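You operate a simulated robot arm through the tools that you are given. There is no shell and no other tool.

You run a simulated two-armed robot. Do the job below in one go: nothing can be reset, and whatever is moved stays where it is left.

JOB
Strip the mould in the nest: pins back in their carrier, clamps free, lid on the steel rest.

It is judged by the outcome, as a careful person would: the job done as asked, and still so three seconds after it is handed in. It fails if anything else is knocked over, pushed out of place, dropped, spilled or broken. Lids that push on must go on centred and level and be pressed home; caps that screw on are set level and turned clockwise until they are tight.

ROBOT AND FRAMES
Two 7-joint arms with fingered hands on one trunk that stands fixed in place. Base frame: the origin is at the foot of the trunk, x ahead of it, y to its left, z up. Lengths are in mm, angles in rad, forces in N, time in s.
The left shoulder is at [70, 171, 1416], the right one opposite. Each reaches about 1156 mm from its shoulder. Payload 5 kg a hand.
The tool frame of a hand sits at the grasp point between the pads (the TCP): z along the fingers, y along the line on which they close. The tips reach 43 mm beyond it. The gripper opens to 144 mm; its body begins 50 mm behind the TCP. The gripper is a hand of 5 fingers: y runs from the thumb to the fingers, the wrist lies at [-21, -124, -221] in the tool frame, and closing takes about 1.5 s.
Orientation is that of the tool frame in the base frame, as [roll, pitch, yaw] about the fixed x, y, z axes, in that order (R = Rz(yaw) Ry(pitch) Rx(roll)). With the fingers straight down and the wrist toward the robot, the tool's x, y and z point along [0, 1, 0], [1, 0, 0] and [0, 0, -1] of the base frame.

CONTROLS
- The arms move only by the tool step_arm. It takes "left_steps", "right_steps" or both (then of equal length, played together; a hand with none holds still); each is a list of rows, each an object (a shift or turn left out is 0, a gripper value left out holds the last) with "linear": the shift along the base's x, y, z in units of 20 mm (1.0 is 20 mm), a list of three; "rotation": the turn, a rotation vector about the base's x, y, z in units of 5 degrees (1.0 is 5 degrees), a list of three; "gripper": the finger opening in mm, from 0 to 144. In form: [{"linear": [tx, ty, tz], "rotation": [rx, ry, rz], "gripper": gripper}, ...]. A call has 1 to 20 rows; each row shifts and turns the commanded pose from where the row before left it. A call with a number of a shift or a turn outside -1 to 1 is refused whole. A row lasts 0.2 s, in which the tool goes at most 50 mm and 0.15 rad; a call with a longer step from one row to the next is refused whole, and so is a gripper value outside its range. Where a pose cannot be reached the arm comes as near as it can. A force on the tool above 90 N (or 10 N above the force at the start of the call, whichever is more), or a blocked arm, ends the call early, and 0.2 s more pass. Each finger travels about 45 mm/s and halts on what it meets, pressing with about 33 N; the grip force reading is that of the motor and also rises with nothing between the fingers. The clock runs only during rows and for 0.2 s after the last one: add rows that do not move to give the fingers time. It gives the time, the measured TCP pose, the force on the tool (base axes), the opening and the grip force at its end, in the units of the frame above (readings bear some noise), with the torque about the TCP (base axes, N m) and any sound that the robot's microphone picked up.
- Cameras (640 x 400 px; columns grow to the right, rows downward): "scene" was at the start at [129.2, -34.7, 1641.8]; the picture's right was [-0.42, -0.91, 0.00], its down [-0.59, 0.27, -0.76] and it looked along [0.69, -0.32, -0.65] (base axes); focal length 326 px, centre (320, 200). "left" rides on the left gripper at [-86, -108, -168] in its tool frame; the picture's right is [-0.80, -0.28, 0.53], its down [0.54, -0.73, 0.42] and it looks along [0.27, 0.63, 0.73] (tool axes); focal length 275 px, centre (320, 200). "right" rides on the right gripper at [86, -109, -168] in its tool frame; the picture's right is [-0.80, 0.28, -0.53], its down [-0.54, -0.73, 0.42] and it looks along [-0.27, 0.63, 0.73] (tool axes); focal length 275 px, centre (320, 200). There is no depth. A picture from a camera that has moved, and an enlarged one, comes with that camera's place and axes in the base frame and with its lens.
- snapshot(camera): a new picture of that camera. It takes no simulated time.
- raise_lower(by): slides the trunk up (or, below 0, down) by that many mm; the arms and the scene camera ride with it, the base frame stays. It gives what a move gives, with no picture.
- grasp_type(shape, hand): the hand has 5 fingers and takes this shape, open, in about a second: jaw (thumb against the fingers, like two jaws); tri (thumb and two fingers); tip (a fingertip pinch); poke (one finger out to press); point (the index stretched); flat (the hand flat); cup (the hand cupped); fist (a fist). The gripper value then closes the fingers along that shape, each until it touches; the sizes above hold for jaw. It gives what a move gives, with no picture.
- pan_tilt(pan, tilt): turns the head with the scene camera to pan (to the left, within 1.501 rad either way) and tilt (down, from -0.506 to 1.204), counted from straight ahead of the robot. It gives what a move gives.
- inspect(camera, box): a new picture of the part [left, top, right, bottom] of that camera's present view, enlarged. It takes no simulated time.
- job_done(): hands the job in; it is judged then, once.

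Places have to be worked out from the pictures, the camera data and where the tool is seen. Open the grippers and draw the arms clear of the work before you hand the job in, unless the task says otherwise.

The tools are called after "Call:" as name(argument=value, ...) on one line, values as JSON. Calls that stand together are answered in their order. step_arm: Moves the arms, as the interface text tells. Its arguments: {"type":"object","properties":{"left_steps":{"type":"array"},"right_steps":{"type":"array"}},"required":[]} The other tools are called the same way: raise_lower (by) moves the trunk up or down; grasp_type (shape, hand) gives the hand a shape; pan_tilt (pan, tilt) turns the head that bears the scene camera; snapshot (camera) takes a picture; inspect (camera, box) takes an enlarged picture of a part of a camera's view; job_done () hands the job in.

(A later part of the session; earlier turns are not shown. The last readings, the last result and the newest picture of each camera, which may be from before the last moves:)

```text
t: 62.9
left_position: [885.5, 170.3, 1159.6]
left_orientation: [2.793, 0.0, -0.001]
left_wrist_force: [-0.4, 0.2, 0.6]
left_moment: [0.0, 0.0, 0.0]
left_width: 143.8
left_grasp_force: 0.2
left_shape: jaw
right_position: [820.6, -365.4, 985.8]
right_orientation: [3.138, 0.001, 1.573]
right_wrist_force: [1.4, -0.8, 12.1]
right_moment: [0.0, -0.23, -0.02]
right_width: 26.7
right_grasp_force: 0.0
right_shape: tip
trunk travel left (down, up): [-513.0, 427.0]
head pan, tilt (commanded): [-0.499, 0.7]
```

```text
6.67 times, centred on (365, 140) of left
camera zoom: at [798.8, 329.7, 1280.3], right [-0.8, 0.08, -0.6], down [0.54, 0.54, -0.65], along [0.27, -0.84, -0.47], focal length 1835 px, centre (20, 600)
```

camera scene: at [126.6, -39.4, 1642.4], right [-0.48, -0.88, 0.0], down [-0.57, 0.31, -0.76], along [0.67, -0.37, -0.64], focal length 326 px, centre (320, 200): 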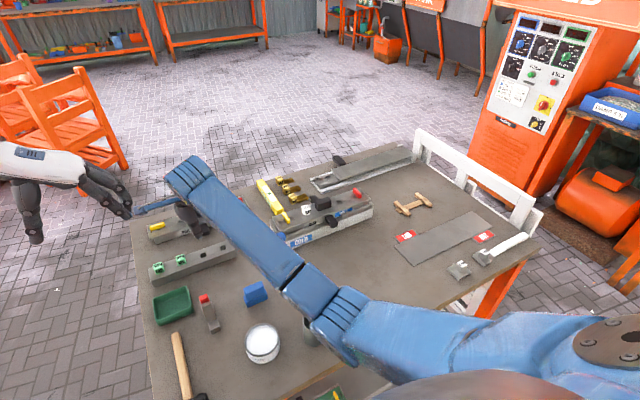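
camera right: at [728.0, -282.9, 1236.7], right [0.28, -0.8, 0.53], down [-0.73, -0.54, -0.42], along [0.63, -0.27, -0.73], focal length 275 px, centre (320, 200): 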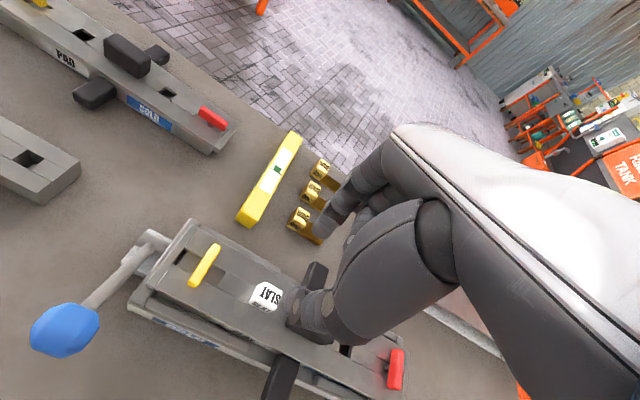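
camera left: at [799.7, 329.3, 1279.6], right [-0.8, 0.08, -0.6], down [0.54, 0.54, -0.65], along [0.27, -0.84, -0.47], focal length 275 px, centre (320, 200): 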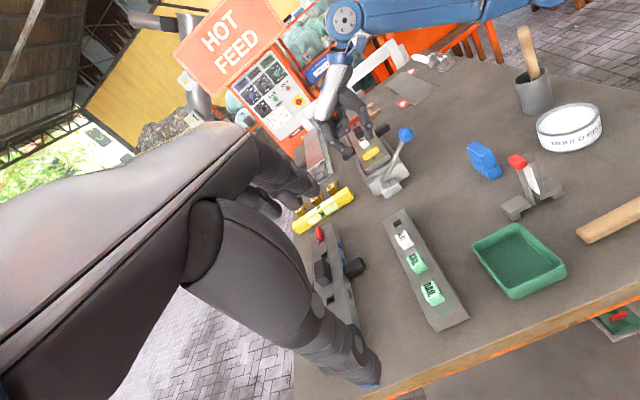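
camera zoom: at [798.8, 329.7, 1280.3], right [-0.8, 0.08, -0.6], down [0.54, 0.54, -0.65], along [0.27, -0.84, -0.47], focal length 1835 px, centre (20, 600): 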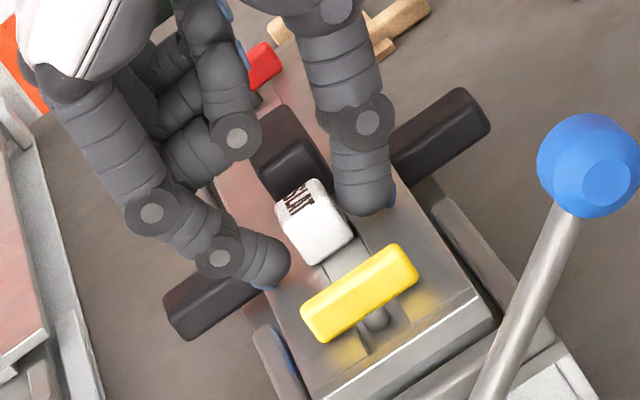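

Index tip just touches the lid (12 N); so it's at full depth. I raise 3 mm and close the pinch fully.

Call:
step_arm(right_steps=[{"linear": [0, 0, 0.2]}, {}, {"gripper": 15}, {}, {}, {}, {}])

Call:
inspect(camera="left", box=[335, 110, 395, 170])

Call:
inspect(camera="right", box=[240, 190, 360, 310])

```text
t: 64.5
left_position: [886.6, 169.3, 1157.8]
left_orientation: [2.793, -0.001, 0.001]
left_wrist_force: [0.3, -0.4, -0.9]
left_moment: [-0.05, -0.01, 0.01]
left_width: 143.5
left_grasp_force: 0.0
left_shape: jaw
right_position: [819.8, -365.5, 988.1]
right_orientation: [-3.139, 0.0, 1.573]
right_wrist_force: [-0.4, 0.2, -0.7]
right_moment: [-0.01, 0.02, 0.03]
right_width: 17.4
right_grasp_force: 32.7
right_shape: tip
trunk travel left (down, up): [-513.0, 427.0]
head pan, tilt (commanded): [-0.499, 0.7]
```

```text
6.67 times, centred on (365, 140) of left
camera zoom: at [799.8, 329.3, 1279.5], right [-0.8, 0.08, -0.6], down [0.54, 0.54, -0.65], along [0.27, -0.84, -0.47], focal length 1835 px, centre (20, 600)
```

zoom: 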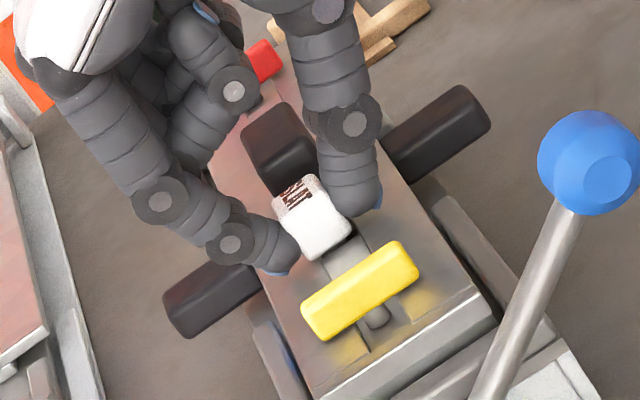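

```text
3.33 times, centred on (300, 250) of right
camera zoom: at [711.0, -279.4, 1155.5], right [0.29, -0.8, 0.53], down [-0.73, -0.54, -0.42], along [0.63, -0.27, -0.73], focal length 918 px, centre (387, 33)
```

zoom: 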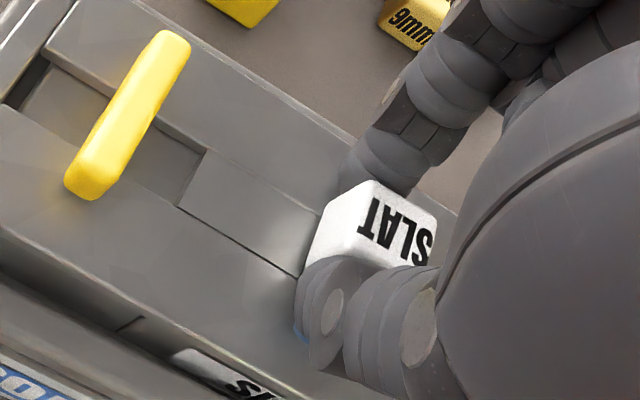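

Grip is firm at 33 N with the pin still upright. I lift slowly and watch.

Call:
step_arm(right_steps=[{"linear": [0, 0, 0.2]}, {"linear": [0, 0, 0.2]}, {"linear": [0, 0, 0.2]}, {}])

Call:
inspect(camera="left", box=[335, 110, 395, 170])

```text
t: 65.5
left_position: [886.2, 170.2, 1158.6]
left_orientation: [2.793, 0.0, 0.002]
left_wrist_force: [0.2, 0.4, 0.6]
left_moment: [-0.01, -0.01, 0.0]
left_width: 143.9
left_grasp_force: 0.1
left_shape: jaw
right_position: [821.7, -366.5, 1001.0]
right_orientation: [3.141, 0.0, 1.572]
right_wrist_force: [-0.6, -0.1, 0.3]
right_moment: [-0.03, 0.0, 0.02]
right_width: 17.5
right_grasp_force: 33.0
right_shape: tip
trunk travel left (down, up): [-513.0, 427.0]
head pan, tilt (commanded): [-0.499, 0.7]
```

```text
6.67 times, centred on (365, 140) of left
camera zoom: at [799.9, 329.2, 1279.5], right [-0.8, 0.08, -0.6], down [0.54, 0.54, -0.65], along [0.27, -0.84, -0.47], focal length 1835 px, centre (20, 600)
```

zoom: 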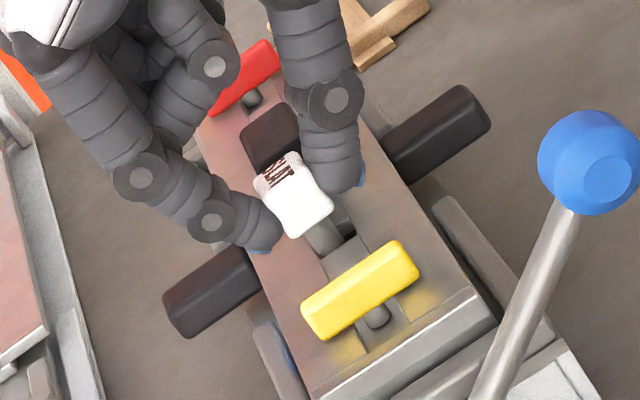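

Clean lift and upright. I raise to 1100, carry it over to the remaining hole near [851, −100], and descend to TCP z≈1005.

Call:
step_arm(right_steps=[{"linear": [0, 0, 0.5]}, {"linear": [0, 0, 1]}, {"linear": [0, 0, 1]}, {"linear": [0, 0, 1]}, {"linear": [0, 0, 1]}, {"linear": [0, 0, 0.5]}, {"linear": [0.1, 0.6, 0]}, {"linear": [0.12, 1, 0]}, {"linear": [0.12, 1, 0]}, {"linear": [0.12, 1, 0]}, {"linear": [0.12, 1, 0]}, {"linear": [0.12, 1, 0]}, {"linear": [0.12, 1, 0]}, {"linear": [0.12, 1, 0]}, {"linear": [0.12, 1, 0]}, {"linear": [0.12, 1, 0]}, {"linear": [0.12, 1, 0]}, {"linear": [0.12, 1, 0]}, {"linear": [0.12, 1, 0]}, {"linear": [0.05, 0.7, 0]}])

Call:
step_arm(right_steps=[{}, {"linear": [0, 0, -0.8]}, {"linear": [0, 0, -0.9]}, {"linear": [0, 0, -0.9]}, {"linear": [0, 0, -0.9]}, {"linear": [0, 0, -0.9]}, {"linear": [0, 0, -0.4]}, {}, {}])

Call:
inspect(camera="left", box=[360, 170, 430, 240])

Call:
inspect(camera="right", box=[220, 200, 350, 310])

```text
t: 69.7
left_position: [885.4, 170.2, 1156.6]
left_orientation: [2.793, 0.001, 0.0]
left_wrist_force: [0.7, 1.1, -0.2]
left_moment: [0.02, -0.05, 0.01]
left_width: 143.4
left_grasp_force: 0.1
left_shape: jaw
right_position: [851.6, -99.6, 1101.8]
right_orientation: [3.141, 0.002, 1.572]
right_wrist_force: [-0.3, 0.4, -0.6]
right_moment: [-0.02, 0.03, 0.04]
right_width: 17.6
right_grasp_force: 33.1
right_shape: tip
trunk travel left (down, up): [-513.0, 427.0]
head pan, tilt (commanded): [-0.499, 0.7]
```

```text
t: 71.7
left_position: [885.5, 169.8, 1158.5]
left_orientation: [2.792, 0.001, 0.0]
left_wrist_force: [0.0, 0.4, -0.8]
left_moment: [0.01, 0.0, -0.01]
left_width: 143.9
left_grasp_force: 0.1
left_shape: jaw
right_position: [852.2, -98.9, 1004.3]
right_orientation: [3.138, 0.0, 1.573]
right_wrist_force: [-0.1, 0.2, -0.6]
right_moment: [-0.01, 0.01, -0.01]
right_width: 17.2
right_grasp_force: 32.6
right_shape: tip
trunk travel left (down, up): [-513.0, 427.0]
head pan, tilt (commanded): [-0.499, 0.7]
```

```text
5.71 times, centred on (395, 205) of left
camera zoom: at [798.8, 329.8, 1280.2], right [-0.8, 0.08, -0.6], down [0.54, 0.54, -0.65], along [0.27, -0.84, -0.47], focal length 1573 px, centre (-109, 171)
```

zoom: 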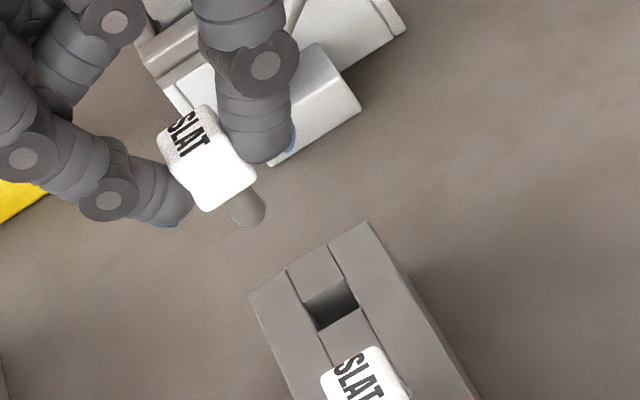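

```text
3.64 times, centred on (285, 255) of right
camera zoom: at [743.0, -13.0, 1171.7], right [0.28, -0.8, 0.53], down [-0.72, -0.54, -0.42], along [0.63, -0.27, -0.73], focal length 1001 px, centre (447, 0)
```

zoom: 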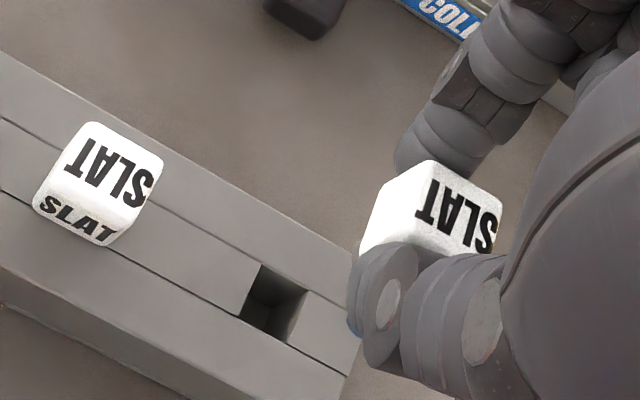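

Call:
inspect(camera="left", box=[370, 180, 430, 235])

Call:
inspect(camera="right", box=[260, 230, 340, 300])

```text
7.27 times, centred on (400, 208) of left
camera zoom: at [798.8, 329.8, 1280.2], right [-0.8, 0.08, -0.6], down [0.54, 0.54, -0.65], along [0.27, -0.84, -0.47], focal length 2002 px, centre (-262, 146)
```

zoom: 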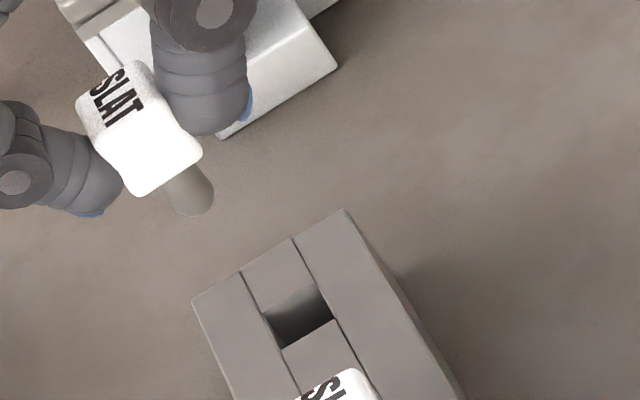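

```text
5.71 times, centred on (300, 265) of right
camera zoom: at [743.0, -13.0, 1171.7], right [0.28, -0.8, 0.53], down [-0.72, -0.54, -0.42], along [0.63, -0.27, -0.73], focal length 1573 px, centre (434, -171)
```

zoom: 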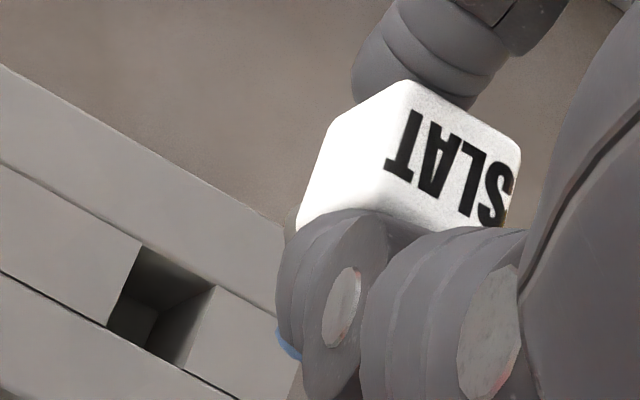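

Pin upright; axis ≈[852, −105.5], hole ≈[850.3, −101.6]. I shift [−2, +4] and lower 28 mm, then recheck.

Call:
step_arm(right_steps=[{"linear": [-0.1, 0.2, -0.4]}, {"linear": [0, 0, -0.5]}, {"linear": [0, 0, -0.5]}, {}, {}])

Call:
inspect(camera="left", box=[370, 180, 430, 235])

Call:
inspect(camera="right", box=[260, 230, 340, 300])

```text
t: 72.9
left_position: [880.4, 172.9, 1163.0]
left_orientation: [2.791, -0.005, -0.001]
left_wrist_force: [-0.3, 0.0, -0.2]
left_moment: [-0.01, -0.01, 0.02]
left_width: 143.4
left_grasp_force: 0.1
left_shape: jaw
right_position: [845.9, -91.9, 983.4]
right_orientation: [3.135, 0.0, 1.573]
right_wrist_force: [0.2, -0.1, -0.5]
right_moment: [-0.01, 0.01, 0.0]
right_width: 17.0
right_grasp_force: 33.3
right_shape: tip
trunk travel left (down, up): [-513.0, 427.0]
head pan, tilt (commanded): [-0.499, 0.7]
```

```text
7.27 times, centred on (400, 208) of left
camera zoom: at [792.9, 332.7, 1283.5], right [-0.79, 0.08, -0.6], down [0.55, 0.54, -0.64], along [0.27, -0.84, -0.47], focal length 2002 px, centre (-262, 146)
```

zoom: 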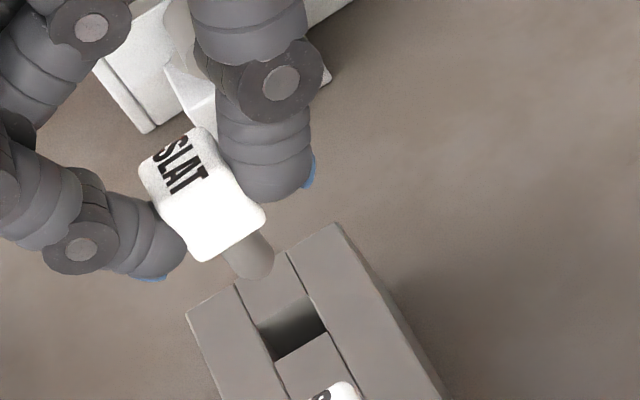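

```text
5.71 times, centred on (300, 265) of right
camera zoom: at [734.4, -5.5, 1150.0], right [0.28, -0.79, 0.54], down [-0.72, -0.54, -0.43], along [0.63, -0.27, -0.73], focal length 1573 px, centre (434, -171)
```

zoom: 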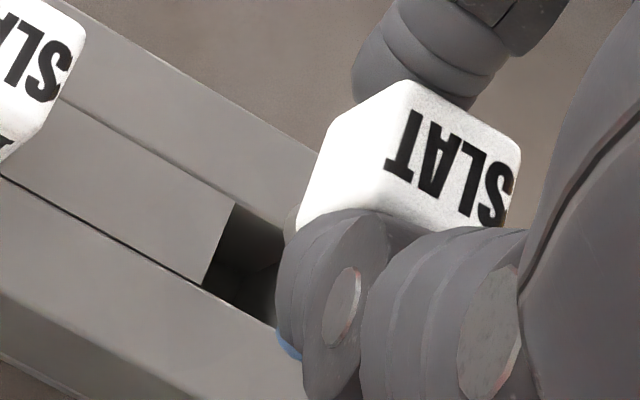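

Both hands' measured poses have drifted by several mm though tool forces are nil: something may be pressing on the arm. I check the scene at once.

Call:
snapshot(camera="scene")

Call:
snapshot(camera="left")

Call:
inspect(camera="scene", box=[200, 230, 400, 400])

```text
taken
camera scene: at [118.0, -35.7, 1643.5], right [-0.48, -0.88, 0.0], down [-0.56, 0.31, -0.77], along [0.68, -0.37, -0.64], focal length 326 px, centre (320, 200)
```

scene: 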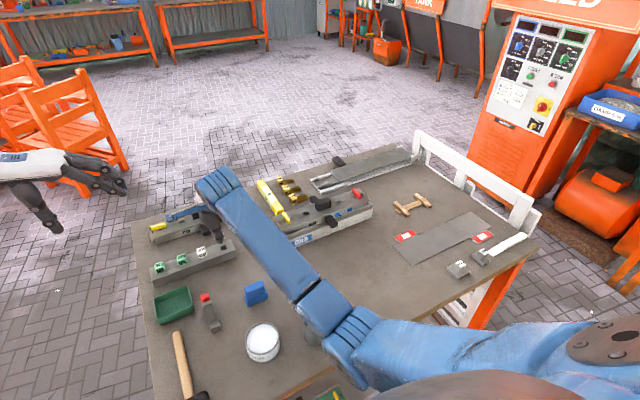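

```text
taken
camera left: at [792.9, 332.7, 1283.5], right [-0.79, 0.08, -0.6], down [0.55, 0.54, -0.64], along [0.27, -0.84, -0.47], focal length 275 px, centre (320, 200)
```

left: 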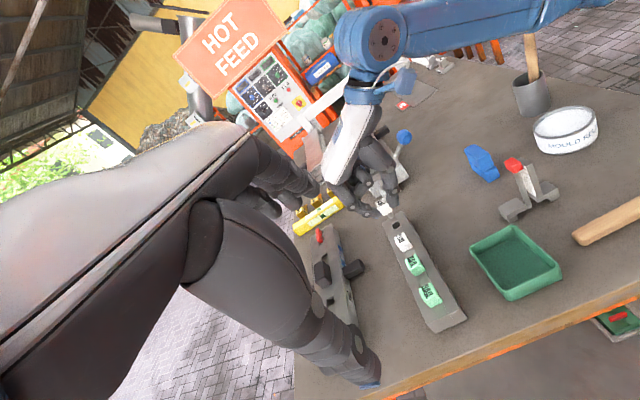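

```text
2.35 times, centred on (300, 315) of scene
camera zoom: at [118.0, -35.7, 1643.5], right [-0.48, -0.88, 0.0], down [-0.56, 0.31, -0.77], along [0.68, -0.37, -0.64], focal length 768 px, centre (367, -71)
```

zoom: 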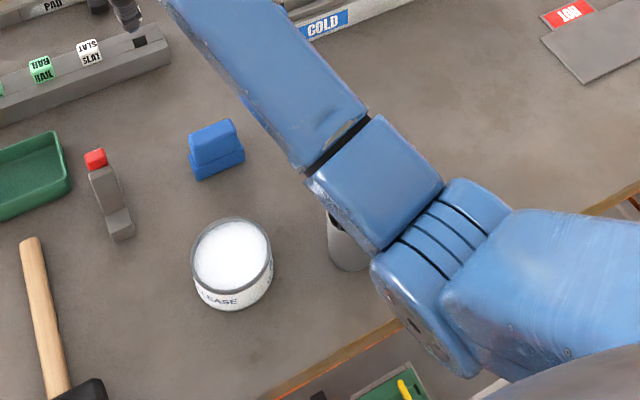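

The right forearm/elbow is close to the brush standing in the cup or the bench edge. I raise the hand back up to relieve the contact.

Call:
step_arm(right_steps=[{"linear": [0, 0, 0.7]}, {"linear": [0, 0, 0.7]}, {}, {}])

Call:
inspect(camera="left", box=[460, 0, 640, 160])

Call:
inspect(camera="scene", box=[200, 230, 400, 400])

```text
t: 73.9
left_position: [884.8, 170.4, 1159.1]
left_orientation: [2.793, 0.0, 0.001]
left_wrist_force: [1.2, 0.9, 0.1]
left_moment: [0.01, 0.03, 0.0]
left_width: 143.5
left_grasp_force: 0.0
left_shape: jaw
right_position: [848.4, -94.1, 1004.1]
right_orientation: [-3.139, 0.0, 1.573]
right_wrist_force: [0.2, -0.4, 0.1]
right_moment: [0.02, 0.01, 0.01]
right_width: 17.4
right_grasp_force: 33.1
right_shape: tip
trunk travel left (down, up): [-513.0, 427.0]
head pan, tilt (commanded): [-0.499, 0.7]
```

```text
2.50 times, centred on (550, 80) of left
camera zoom: at [799.1, 329.6, 1279.6], right [-0.8, 0.08, -0.6], down [0.54, 0.54, -0.65], along [0.27, -0.84, -0.47], focal length 688 px, centre (-255, 500)
```

zoom: 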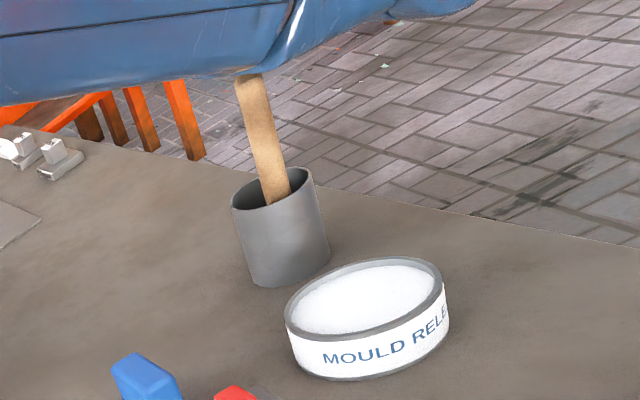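

```text
2.35 times, centred on (300, 315) of scene
camera zoom: at [126.1, -39.7, 1642.1], right [-0.48, -0.88, 0.0], down [-0.57, 0.31, -0.77], along [0.67, -0.37, -0.64], focal length 768 px, centre (367, -71)
```

zoom: 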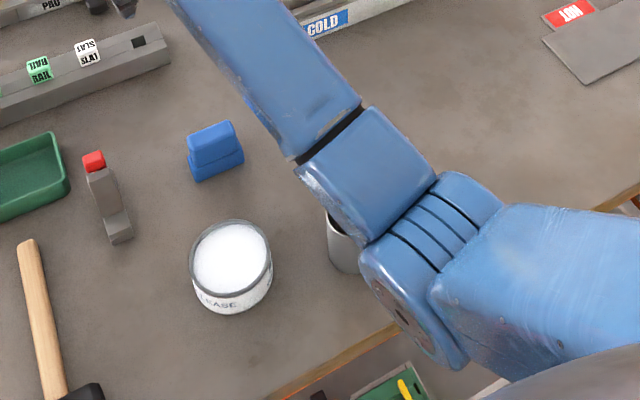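

The forearm was resting on the brush handle in the cup. I raise the trunk 160 mm so shoulder and elbow ride higher, then lower the hands relative to it.

Call:
raise_lower(by=160)

Call:
snapshot(camera="scene")

Call:
snapshot(camera="left")

```text
t: 75.7
left_position: [886.0, 169.9, 1317.9]
left_orientation: [2.791, -0.001, 0.003]
left_wrist_force: [-0.5, -0.1, 0.3]
left_moment: [0.02, -0.04, 0.03]
left_width: 143.6
left_grasp_force: 0.1
left_shape: jaw
right_position: [850.8, -94.6, 1164.7]
right_orientation: [3.141, 0.0, 1.572]
right_wrist_force: [-0.1, -0.2, -1.5]
right_moment: [0.0, 0.03, 0.0]
right_width: 17.4
right_grasp_force: 33.1
right_shape: tip
trunk travel left (down, up): [-673.0, 267.0]
head pan, tilt (commanded): [-0.499, 0.7]
```

```text
taken
camera scene: at [127.2, -39.8, 1802.3], right [-0.48, -0.88, 0.0], down [-0.57, 0.31, -0.76], along [0.67, -0.37, -0.64], focal length 326 px, centre (320, 200)
```

scene: 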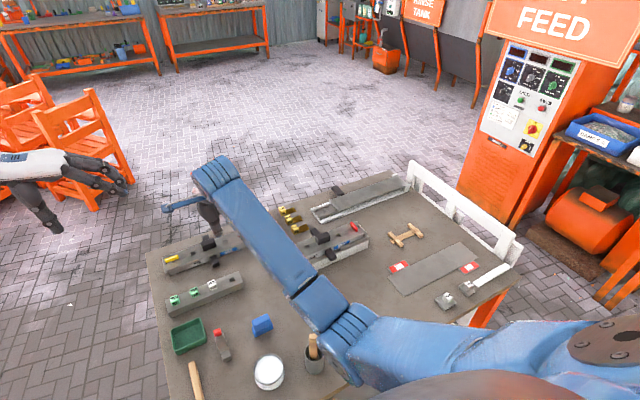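

```text
taken
camera left: at [800.0, 329.4, 1439.2], right [-0.8, 0.08, -0.6], down [0.54, 0.54, -0.65], along [0.27, -0.84, -0.47], focal length 275 px, centre (320, 200)
```

left: 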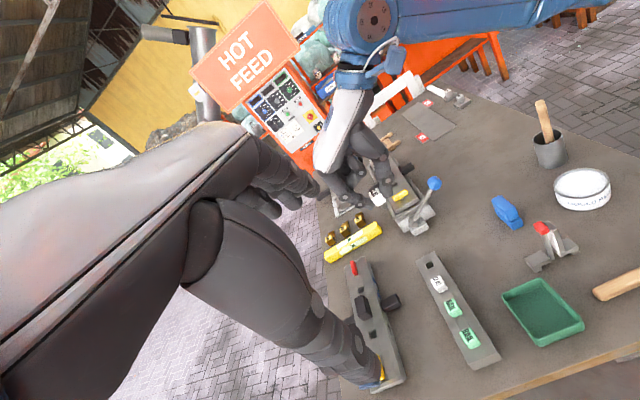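

Cup and brush still stand. I lower both hands by 160 mm to their former places.

Call:
step_arm(left_steps=[{"linear": [0, 0, -1]}, {"linear": [0, 0, -1]}, {"linear": [0, 0, -1]}, {"linear": [0, 0, -1]}, {"linear": [0, 0, -1]}, {"linear": [0, 0, -1]}, {"linear": [0, 0, -1]}, {"linear": [0, 0, -1]}, {}], right_steps=[{"linear": [0, 0, -1]}, {"linear": [0, 0, -1]}, {"linear": [0, 0, -1]}, {"linear": [0, 0, -1]}, {"linear": [0, 0, -1]}, {"linear": [0, 0, -1]}, {"linear": [0, 0, -1]}, {"linear": [0, 0, -1]}, {}])

Call:
snapshot(camera="left")

Call:
inspect(camera="scene", box=[200, 260, 400, 400])

```text
t: 77.7
left_position: [886.7, 171.1, 1157.4]
left_orientation: [2.792, 0.0, 0.002]
left_wrist_force: [-1.0, 0.2, 0.6]
left_moment: [-0.01, 0.01, 0.01]
left_width: 143.8
left_grasp_force: 0.1
left_shape: jaw
right_position: [848.9, -92.5, 1004.7]
right_orientation: [3.141, 0.0, 1.572]
right_wrist_force: [-0.2, 0.0, -0.3]
right_moment: [0.0, 0.0, 0.02]
right_width: 17.4
right_grasp_force: 32.9
right_shape: tip
trunk travel left (down, up): [-673.0, 267.0]
head pan, tilt (commanded): [-0.499, 0.7]
```

```text
taken
camera left: at [800.1, 329.7, 1279.3], right [-0.8, 0.08, -0.6], down [0.54, 0.54, -0.65], along [0.27, -0.84, -0.47], focal length 275 px, centre (320, 200)
```

left: 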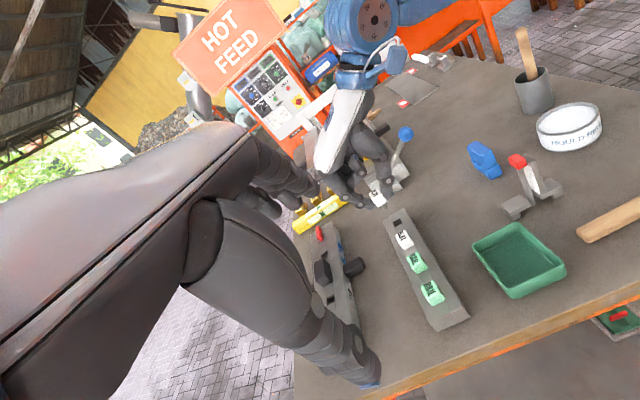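

```text
2.86 times, centred on (300, 330) of scene
camera zoom: at [126.8, -39.8, 1802.4], right [-0.48, -0.88, 0.0], down [-0.57, 0.31, -0.76], along [0.67, -0.37, -0.64], focal length 933 px, centre (377, -171)
```

zoom: 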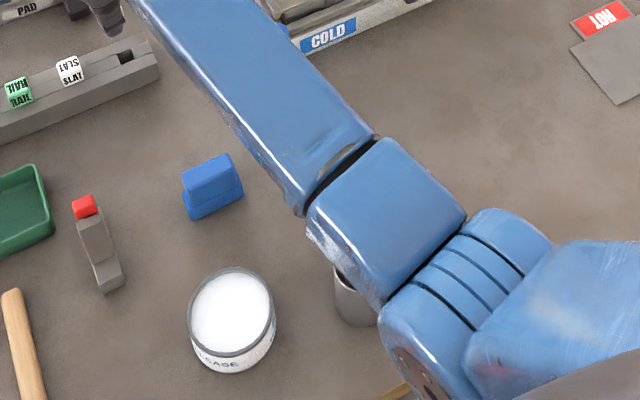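

The arm is clear of the brush now. I re-measure pin versus hole.

Call:
inspect(camera="left", box=[365, 175, 425, 230])

Call:
inspect(camera="right", box=[260, 230, 340, 300])

```text
7.27 times, centred on (395, 202) of left
camera zoom: at [800.1, 329.7, 1279.3], right [-0.8, 0.08, -0.6], down [0.54, 0.54, -0.65], along [0.27, -0.84, -0.47], focal length 2002 px, centre (-226, 182)
```

zoom: 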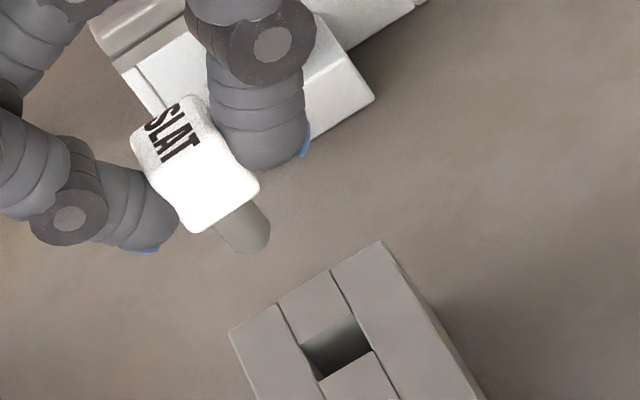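

```text
5.71 times, centred on (300, 265) of right
camera zoom: at [739.5, -6.5, 1172.3], right [0.28, -0.8, 0.53], down [-0.72, -0.54, -0.42], along [0.63, -0.27, -0.73], focal length 1573 px, centre (434, -171)
```

zoom: 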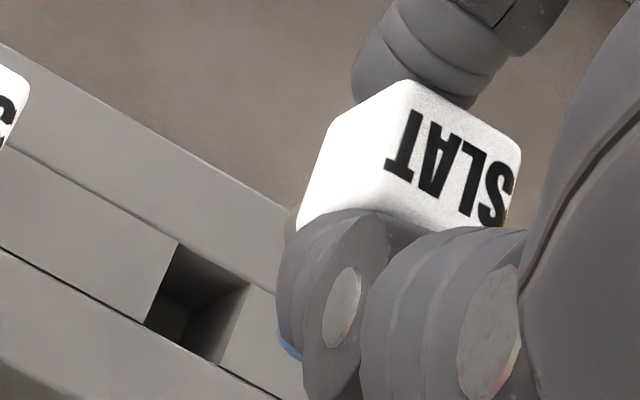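

Pin axis ≈[848, −99], hole ≈[850, −101]. I shift [+2, −2] and lower 28 mm.

Call:
step_arm(right_steps=[{"linear": [0.1, -0.1, -0.4]}, {"linear": [0, 0, -0.5]}, {"linear": [0, 0, -0.5]}, {}, {}])

Call:
inspect(camera="left", box=[365, 175, 425, 230])

Call:
inspect(camera="right", box=[260, 230, 340, 300])

```text
t: 78.9
left_position: [885.9, 169.5, 1159.7]
left_orientation: [2.792, 0.0, 0.001]
left_wrist_force: [0.0, 0.5, -0.2]
left_moment: [0.02, 0.02, -0.04]
left_width: 143.7
left_grasp_force: 0.0
left_shape: jaw
right_position: [849.9, -94.9, 976.9]
right_orientation: [-3.141, 0.001, 1.572]
right_wrist_force: [0.4, 1.2, 0.0]
right_moment: [0.0, 0.01, 0.0]
right_width: 17.5
right_grasp_force: 32.9
right_shape: tip
trunk travel left (down, up): [-673.0, 267.0]
head pan, tilt (commanded): [-0.499, 0.7]
```

```text
7.27 times, centred on (395, 202) of left
camera zoom: at [800.3, 329.5, 1279.3], right [-0.8, 0.08, -0.6], down [0.54, 0.54, -0.65], along [0.27, -0.84, -0.47], focal length 2002 px, centre (-226, 182)
```

zoom: 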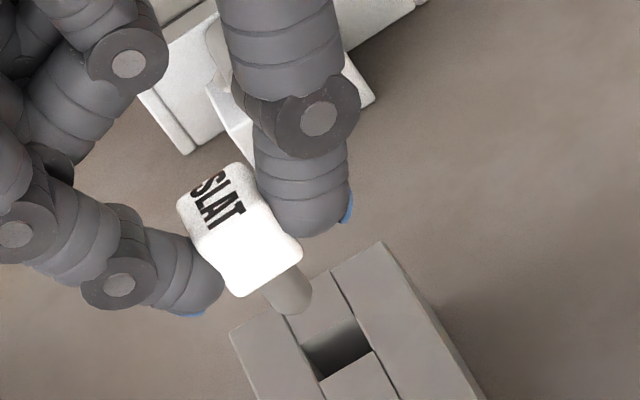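

```text
5.71 times, centred on (300, 265) of right
camera zoom: at [741.1, -9.1, 1144.8], right [0.29, -0.8, 0.53], down [-0.73, -0.54, -0.42], along [0.63, -0.27, -0.73], focal length 1573 px, centre (434, -171)
```

zoom: 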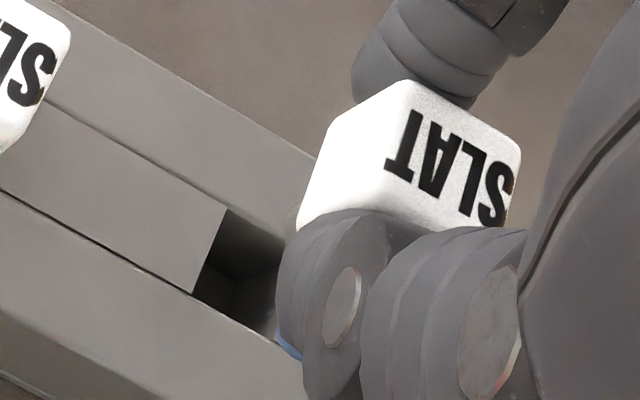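

Alignment now within about 1 mm. I lower 16 mm and check again.

Call:
step_arm(right_steps=[{"linear": [-0.03, 0.03, -0.3]}, {"linear": [0, 0, -0.3]}, {"linear": [0, 0, -0.2]}, {}, {}])

Call:
inspect(camera="left", box=[365, 185, 425, 240])

Call:
inspect(camera="right", box=[260, 230, 340, 300])

```text
t: 80.1
left_position: [887.0, 169.9, 1158.1]
left_orientation: [2.792, 0.0, 0.001]
left_wrist_force: [0.3, 0.3, -0.1]
left_moment: [0.02, 0.0, 0.02]
left_width: 143.9
left_grasp_force: 0.1
left_shape: jaw
right_position: [851.0, -94.4, 962.0]
right_orientation: [-3.141, -0.001, 1.572]
right_wrist_force: [0.2, -0.5, -0.6]
right_moment: [-0.01, 0.01, 0.0]
right_width: 17.2
right_grasp_force: 32.7
right_shape: tip
trunk travel left (down, up): [-673.0, 267.0]
head pan, tilt (commanded): [-0.499, 0.7]
```

```text
7.27 times, centred on (395, 212) of left
camera zoom: at [800.3, 329.6, 1279.3], right [-0.8, 0.08, -0.6], down [0.54, 0.54, -0.65], along [0.27, -0.84, -0.47], focal length 2002 px, centre (-226, 109)
```

zoom: 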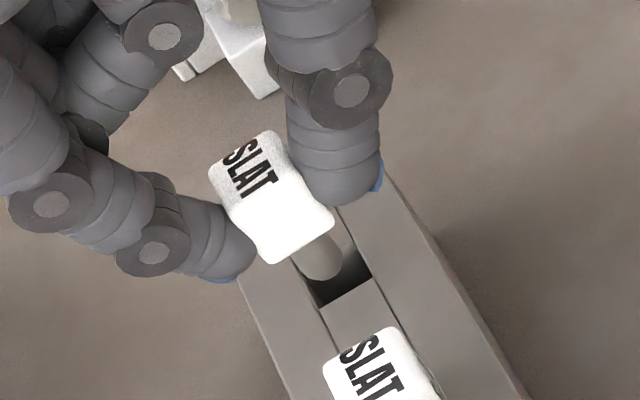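

```text
5.71 times, centred on (300, 265) of right
camera zoom: at [740.9, -8.4, 1128.0], right [0.29, -0.8, 0.53], down [-0.73, -0.54, -0.42], along [0.63, -0.27, -0.73], focal length 1573 px, centre (434, -171)
```

zoom: 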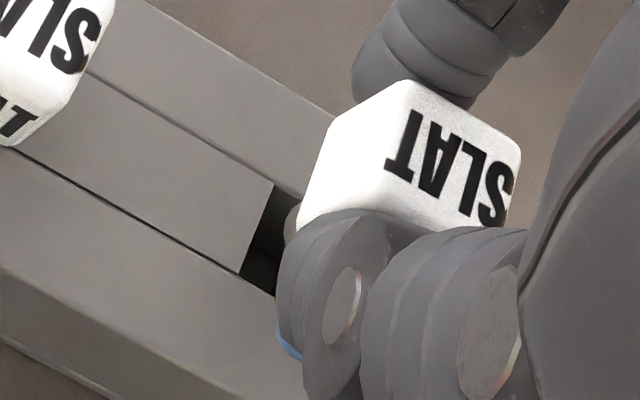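

The shaft end is at the hole mouth, slightly toward +x. I nudge −1.2 mm in x and lower 8 mm, watching force.

Call:
step_arm(right_steps=[{"linear": [-0.06, 0.02, -0.1]}, {"linear": [0, 0, -0.15]}, {"linear": [0, 0, -0.15]}, {}, {}])

Call:
inspect(camera="left", box=[365, 185, 425, 240])

Call:
inspect(camera="right", box=[260, 230, 340, 300])

```text
t: 81.3
left_position: [888.3, 169.6, 1158.7]
left_orientation: [2.793, 0.0, 0.002]
left_wrist_force: [0.1, 0.6, -1.3]
left_moment: [-0.03, -0.01, 0.01]
left_width: 143.4
left_grasp_force: 0.2
left_shape: jaw
right_position: [848.9, -95.7, 952.6]
right_orientation: [-3.14, -0.001, 1.574]
right_wrist_force: [-0.1, 0.0, -1.2]
right_moment: [-0.02, -0.02, 0.03]
right_width: 17.3
right_grasp_force: 32.9
right_shape: tip
trunk travel left (down, up): [-673.0, 267.0]
head pan, tilt (commanded): [-0.499, 0.7]
```

```text
7.27 times, centred on (395, 212) of left
camera zoom: at [800.3, 329.6, 1279.3], right [-0.8, 0.08, -0.6], down [0.54, 0.54, -0.65], along [0.27, -0.84, -0.47], focal length 2002 px, centre (-226, 109)
```

zoom: 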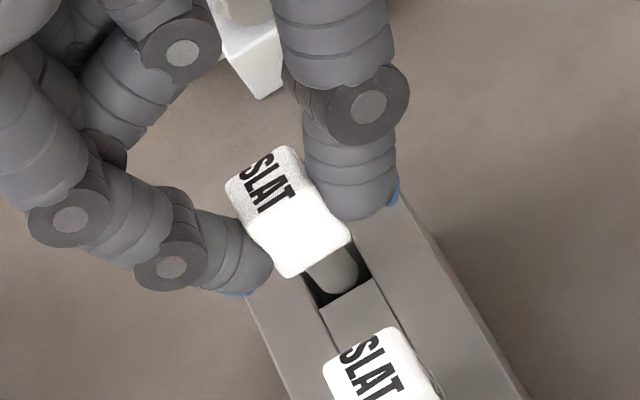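

```text
5.71 times, centred on (300, 265) of right
camera zoom: at [739.8, -8.8, 1120.5], right [0.28, -0.8, 0.53], down [-0.73, -0.54, -0.42], along [0.63, -0.27, -0.73], focal length 1573 px, centre (434, -171)
```

zoom: 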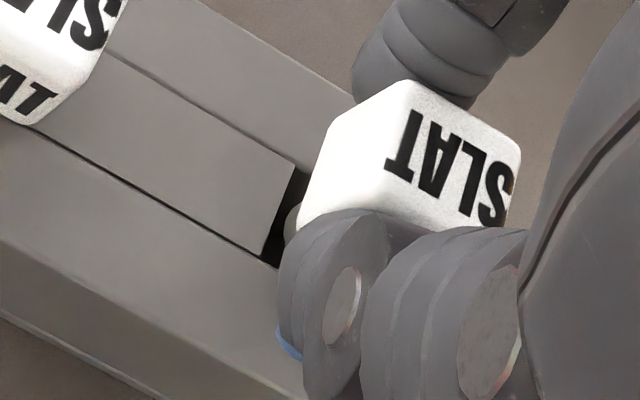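

The shaft is in the hole, no force. Lower 8 mm more.

Call:
step_arm(right_steps=[{"linear": [0, 0, -0.2]}, {"linear": [0, 0, -0.2]}, {}, {}])

Call:
inspect(camera="left", box=[365, 185, 425, 240])

Call:
inspect(camera="right", box=[260, 230, 340, 300])

```text
t: 82.3
left_position: [887.0, 170.0, 1157.5]
left_orientation: [2.794, -0.001, 0.001]
left_wrist_force: [-0.7, 0.6, 0.1]
left_moment: [0.01, 0.04, 0.02]
left_width: 143.7
left_grasp_force: 0.1
left_shape: jaw
right_position: [849.8, -95.0, 944.9]
right_orientation: [-3.141, 0.0, 1.572]
right_wrist_force: [0.1, 1.0, -0.2]
right_moment: [-0.03, -0.04, 0.0]
right_width: 17.5
right_grasp_force: 33.0
right_shape: tip
trunk travel left (down, up): [-673.0, 267.0]
head pan, tilt (commanded): [-0.499, 0.7]
```

```text
7.27 times, centred on (395, 212) of left
camera zoom: at [800.3, 329.6, 1279.3], right [-0.8, 0.08, -0.6], down [0.54, 0.54, -0.65], along [0.27, -0.84, -0.47], focal length 2002 px, centre (-226, 109)
```

zoom: 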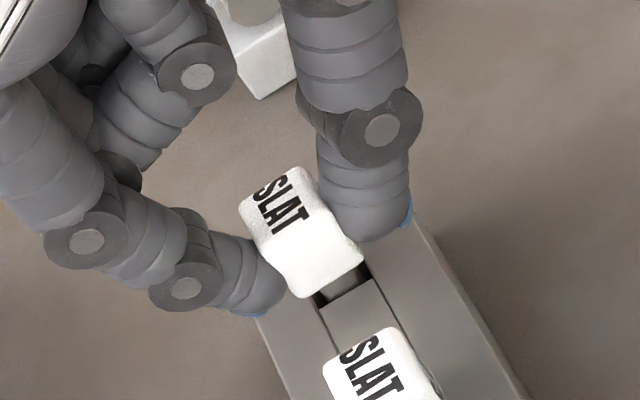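

```text
5.71 times, centred on (300, 265) of right
camera zoom: at [740.3, -8.6, 1112.0], right [0.29, -0.8, 0.53], down [-0.73, -0.54, -0.42], along [0.63, -0.27, -0.73], focal length 1573 px, centre (434, -171)
```

zoom: 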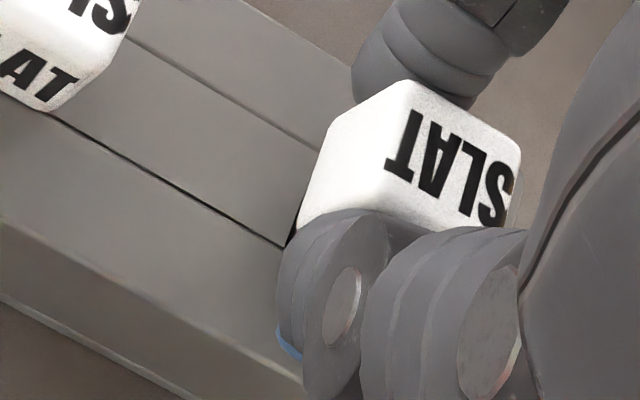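

Call:
step_arm(right_steps=[{"linear": [0, 0, -0.15]}, {"linear": [0, 0, -0.15]}, {}, {}])

Call:
inspect(camera="left", box=[365, 185, 425, 240])

```text
t: 83.3
left_position: [887.3, 170.1, 1158.1]
left_orientation: [2.792, 0.001, 0.001]
left_wrist_force: [-0.4, 0.4, 0.0]
left_moment: [-0.01, -0.02, -0.01]
left_width: 143.9
left_grasp_force: 0.0
left_shape: jaw
right_position: [849.0, -96.0, 939.1]
right_orientation: [-3.141, 0.0, 1.572]
right_wrist_force: [0.2, -0.2, 0.2]
right_moment: [0.01, 0.01, 0.01]
right_width: 17.2
right_grasp_force: 33.7
right_shape: tip
trunk travel left (down, up): [-673.0, 267.0]
head pan, tilt (commanded): [-0.499, 0.7]
```

```text
7.27 times, centred on (395, 212) of left
camera zoom: at [800.3, 329.5, 1279.3], right [-0.8, 0.08, -0.6], down [0.54, 0.54, -0.65], along [0.27, -0.84, -0.47], focal length 2002 px, centre (-226, 109)
```

zoom: 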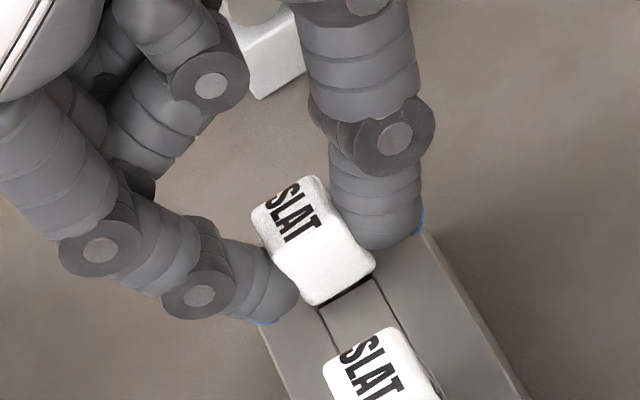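

Nearly seated. A last 3 mm down, then I open the pinch.

Call:
step_arm(right_steps=[{"linear": [0, 0, -0.15]}, {}, {}])

Call:
step_arm(right_steps=[{"gripper": 26}, {}, {"linear": [0, 0, 0.1], "gripper": 36}, {}, {"gripper": 48}, {}, {}])

Call:
inspect(camera="left", box=[365, 185, 425, 240])

Call:
inspect(camera="right", box=[220, 210, 340, 310])

```text
t: 84.1
left_position: [885.6, 170.2, 1158.6]
left_orientation: [2.792, -0.001, 0.002]
left_wrist_force: [-0.4, -1.1, 0.3]
left_moment: [-0.02, 0.0, -0.02]
left_width: 143.7
left_grasp_force: 0.0
left_shape: jaw
right_position: [849.2, -94.4, 937.4]
right_orientation: [-3.141, 0.0, 1.571]
right_wrist_force: [-0.8, -0.4, 1.6]
right_moment: [-0.04, 0.01, 0.0]
right_width: 17.3
right_grasp_force: 33.3
right_shape: tip
trunk travel left (down, up): [-673.0, 267.0]
head pan, tilt (commanded): [-0.499, 0.7]
```

```text
t: 85.7
left_position: [886.7, 170.0, 1158.0]
left_orientation: [2.793, -0.001, 0.004]
left_wrist_force: [0.6, -0.5, -0.2]
left_moment: [-0.04, -0.02, 0.01]
left_width: 143.8
left_grasp_force: 0.1
left_shape: jaw
right_position: [847.8, -96.6, 938.7]
right_orientation: [-3.141, -0.002, 1.573]
right_wrist_force: [0.9, 0.0, -0.5]
right_moment: [-0.02, -0.01, -0.01]
right_width: 47.3
right_grasp_force: 0.1
right_shape: tip
trunk travel left (down, up): [-673.0, 267.0]
head pan, tilt (commanded): [-0.499, 0.7]
```

```text
7.27 times, centred on (395, 212) of left
camera zoom: at [800.3, 329.6, 1279.3], right [-0.8, 0.08, -0.6], down [0.54, 0.54, -0.65], along [0.27, -0.84, -0.47], focal length 2002 px, centre (-226, 109)
```

zoom: 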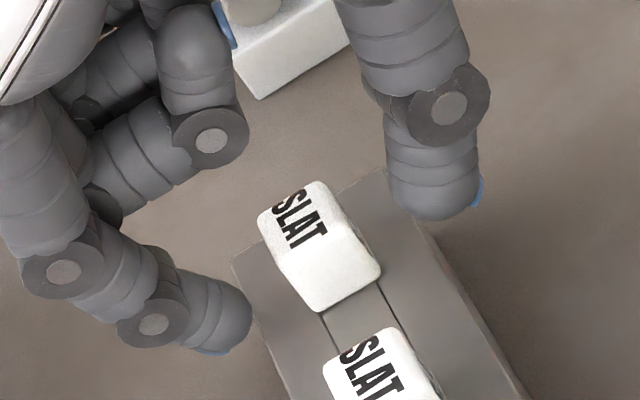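

```text
4.00 times, centred on (280, 260) of right
camera zoom: at [738.9, -9.8, 1105.2], right [0.29, -0.8, 0.53], down [-0.73, -0.54, -0.42], along [0.63, -0.27, -0.73], focal length 1101 px, centre (480, -40)
```

zoom: 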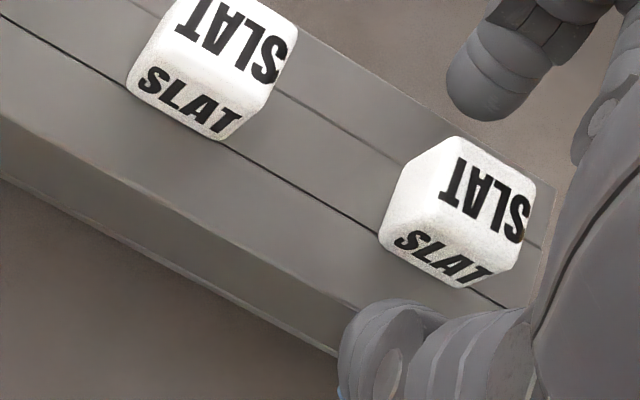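

Both SLAT pins are home in the carrier. I raise the right hand and go over to look down on the yellow clamp.

Call:
step_arm(right_steps=[{"linear": [0, 0, 0.5]}, {"linear": [0, 0, 1]}, {"linear": [0, 0, 1]}, {"linear": [0, 0, 1]}, {"linear": [0, 0, 1]}, {"linear": [0, 0, 1]}, {"linear": [0, 0, 1]}, {"linear": [-0.3, -1, 0.5]}, {"linear": [-0.3, -1, 0.5]}, {"linear": [-0.3, -1, 0.5]}, {"linear": [-0.3, -1, 0]}, {"linear": [-0.3, -1, 0]}, {"linear": [-0.3, -1, 0]}, {"linear": [-0.3, -1, 0]}, {"linear": [-0.3, -1, 0]}, {"linear": [-0.3, -1, 0]}, {"linear": [-0.3, -1, 0]}, {}])

Call:
snapshot(camera="right")

Call:
snapshot(camera="left")

Call:
snapshot(camera="scene")

```text
t: 89.5
left_position: [887.1, 170.7, 1156.9]
left_orientation: [2.791, 0.0, 0.003]
left_wrist_force: [-0.1, -0.5, 0.2]
left_moment: [-0.02, -0.01, 0.01]
left_width: 143.9
left_grasp_force: 0.0
left_shape: jaw
right_position: [788.9, -296.0, 1100.3]
right_orientation: [-3.14, 0.0, 1.572]
right_wrist_force: [0.0, 0.4, 0.4]
right_moment: [0.03, -0.01, 0.02]
right_width: 47.6
right_grasp_force: 0.0
right_shape: tip
trunk travel left (down, up): [-673.0, 267.0]
head pan, tilt (commanded): [-0.499, 0.7]
```

```text
taken
camera right: at [679.5, -209.9, 1267.3], right [0.29, -0.8, 0.53], down [-0.73, -0.54, -0.42], along [0.63, -0.27, -0.73], focal length 275 px, centre (320, 200)
```

right: 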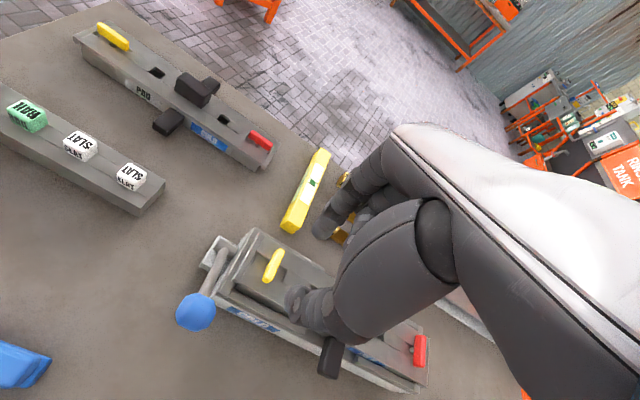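

```text
taken
camera left: at [800.3, 329.8, 1279.2], right [-0.8, 0.08, -0.6], down [0.54, 0.54, -0.65], along [0.27, -0.84, -0.47], focal length 275 px, centre (320, 200)
```

left: 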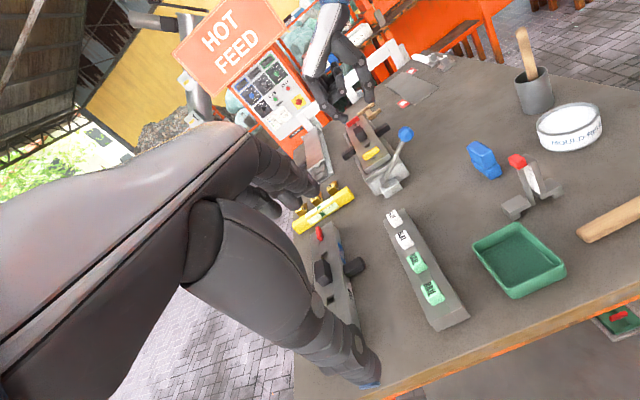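

```text
taken
camera scene: at [127.2, -39.5, 1802.4], right [-0.48, -0.88, 0.0], down [-0.57, 0.31, -0.76], along [0.67, -0.37, -0.64], focal length 326 px, centre (320, 200)
```

scene: 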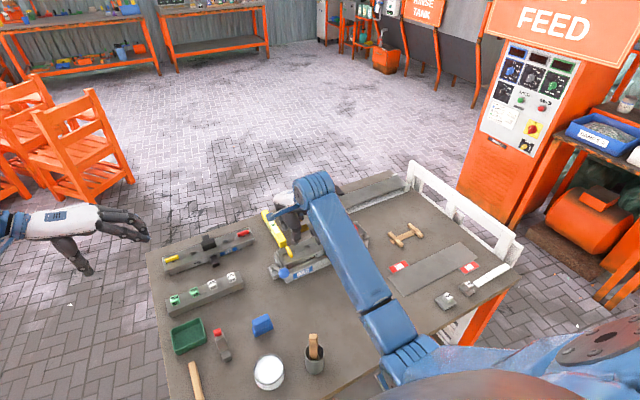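

Call:
inspect(camera="left", box=[335, 110, 415, 200])

Call:
inspect(camera="right", box=[190, 210, 330, 330])

Call:
inspect(camera="left", box=[290, 215, 390, 330])

```text
4.44 times, centred on (375, 155) of left
camera zoom: at [800.3, 329.8, 1279.2], right [-0.8, 0.08, -0.6], down [0.54, 0.54, -0.65], along [0.27, -0.84, -0.47], focal length 1224 px, centre (76, 400)
```

zoom: 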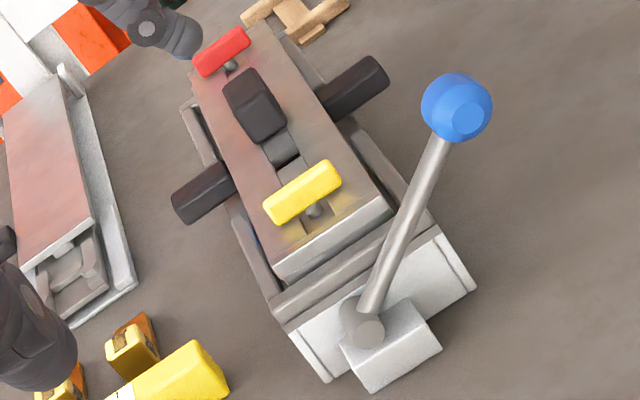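

```text
3.33 times, centred on (260, 270) of right
camera zoom: at [679.5, -209.9, 1267.3], right [0.29, -0.8, 0.53], down [-0.73, -0.54, -0.42], along [0.63, -0.27, -0.73], focal length 918 px, centre (520, -33)
```

zoom: 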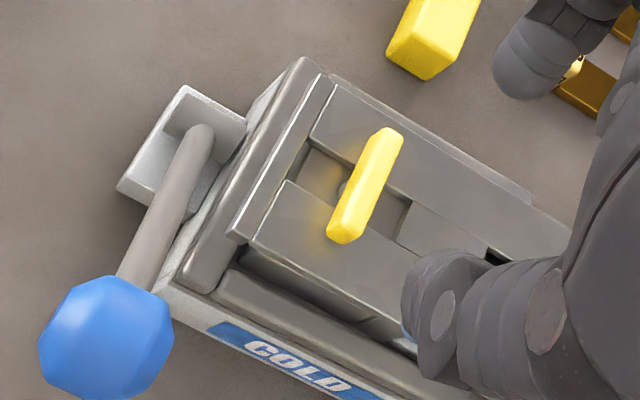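

```text
3.48 times, centred on (340, 272) of left
camera zoom: at [800.3, 329.8, 1279.2], right [-0.8, 0.08, -0.6], down [0.54, 0.54, -0.65], along [0.27, -0.84, -0.47], focal length 958 px, centre (250, -52)
```

zoom: 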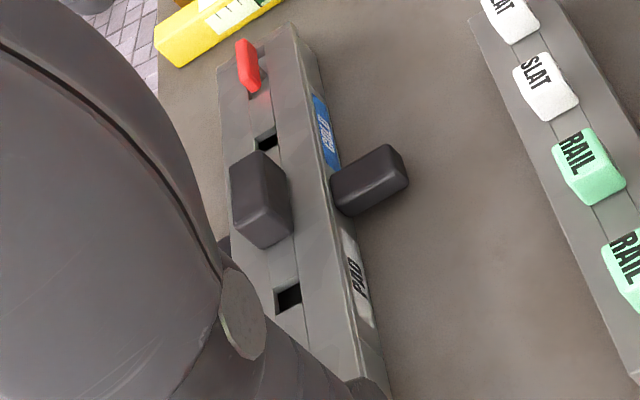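

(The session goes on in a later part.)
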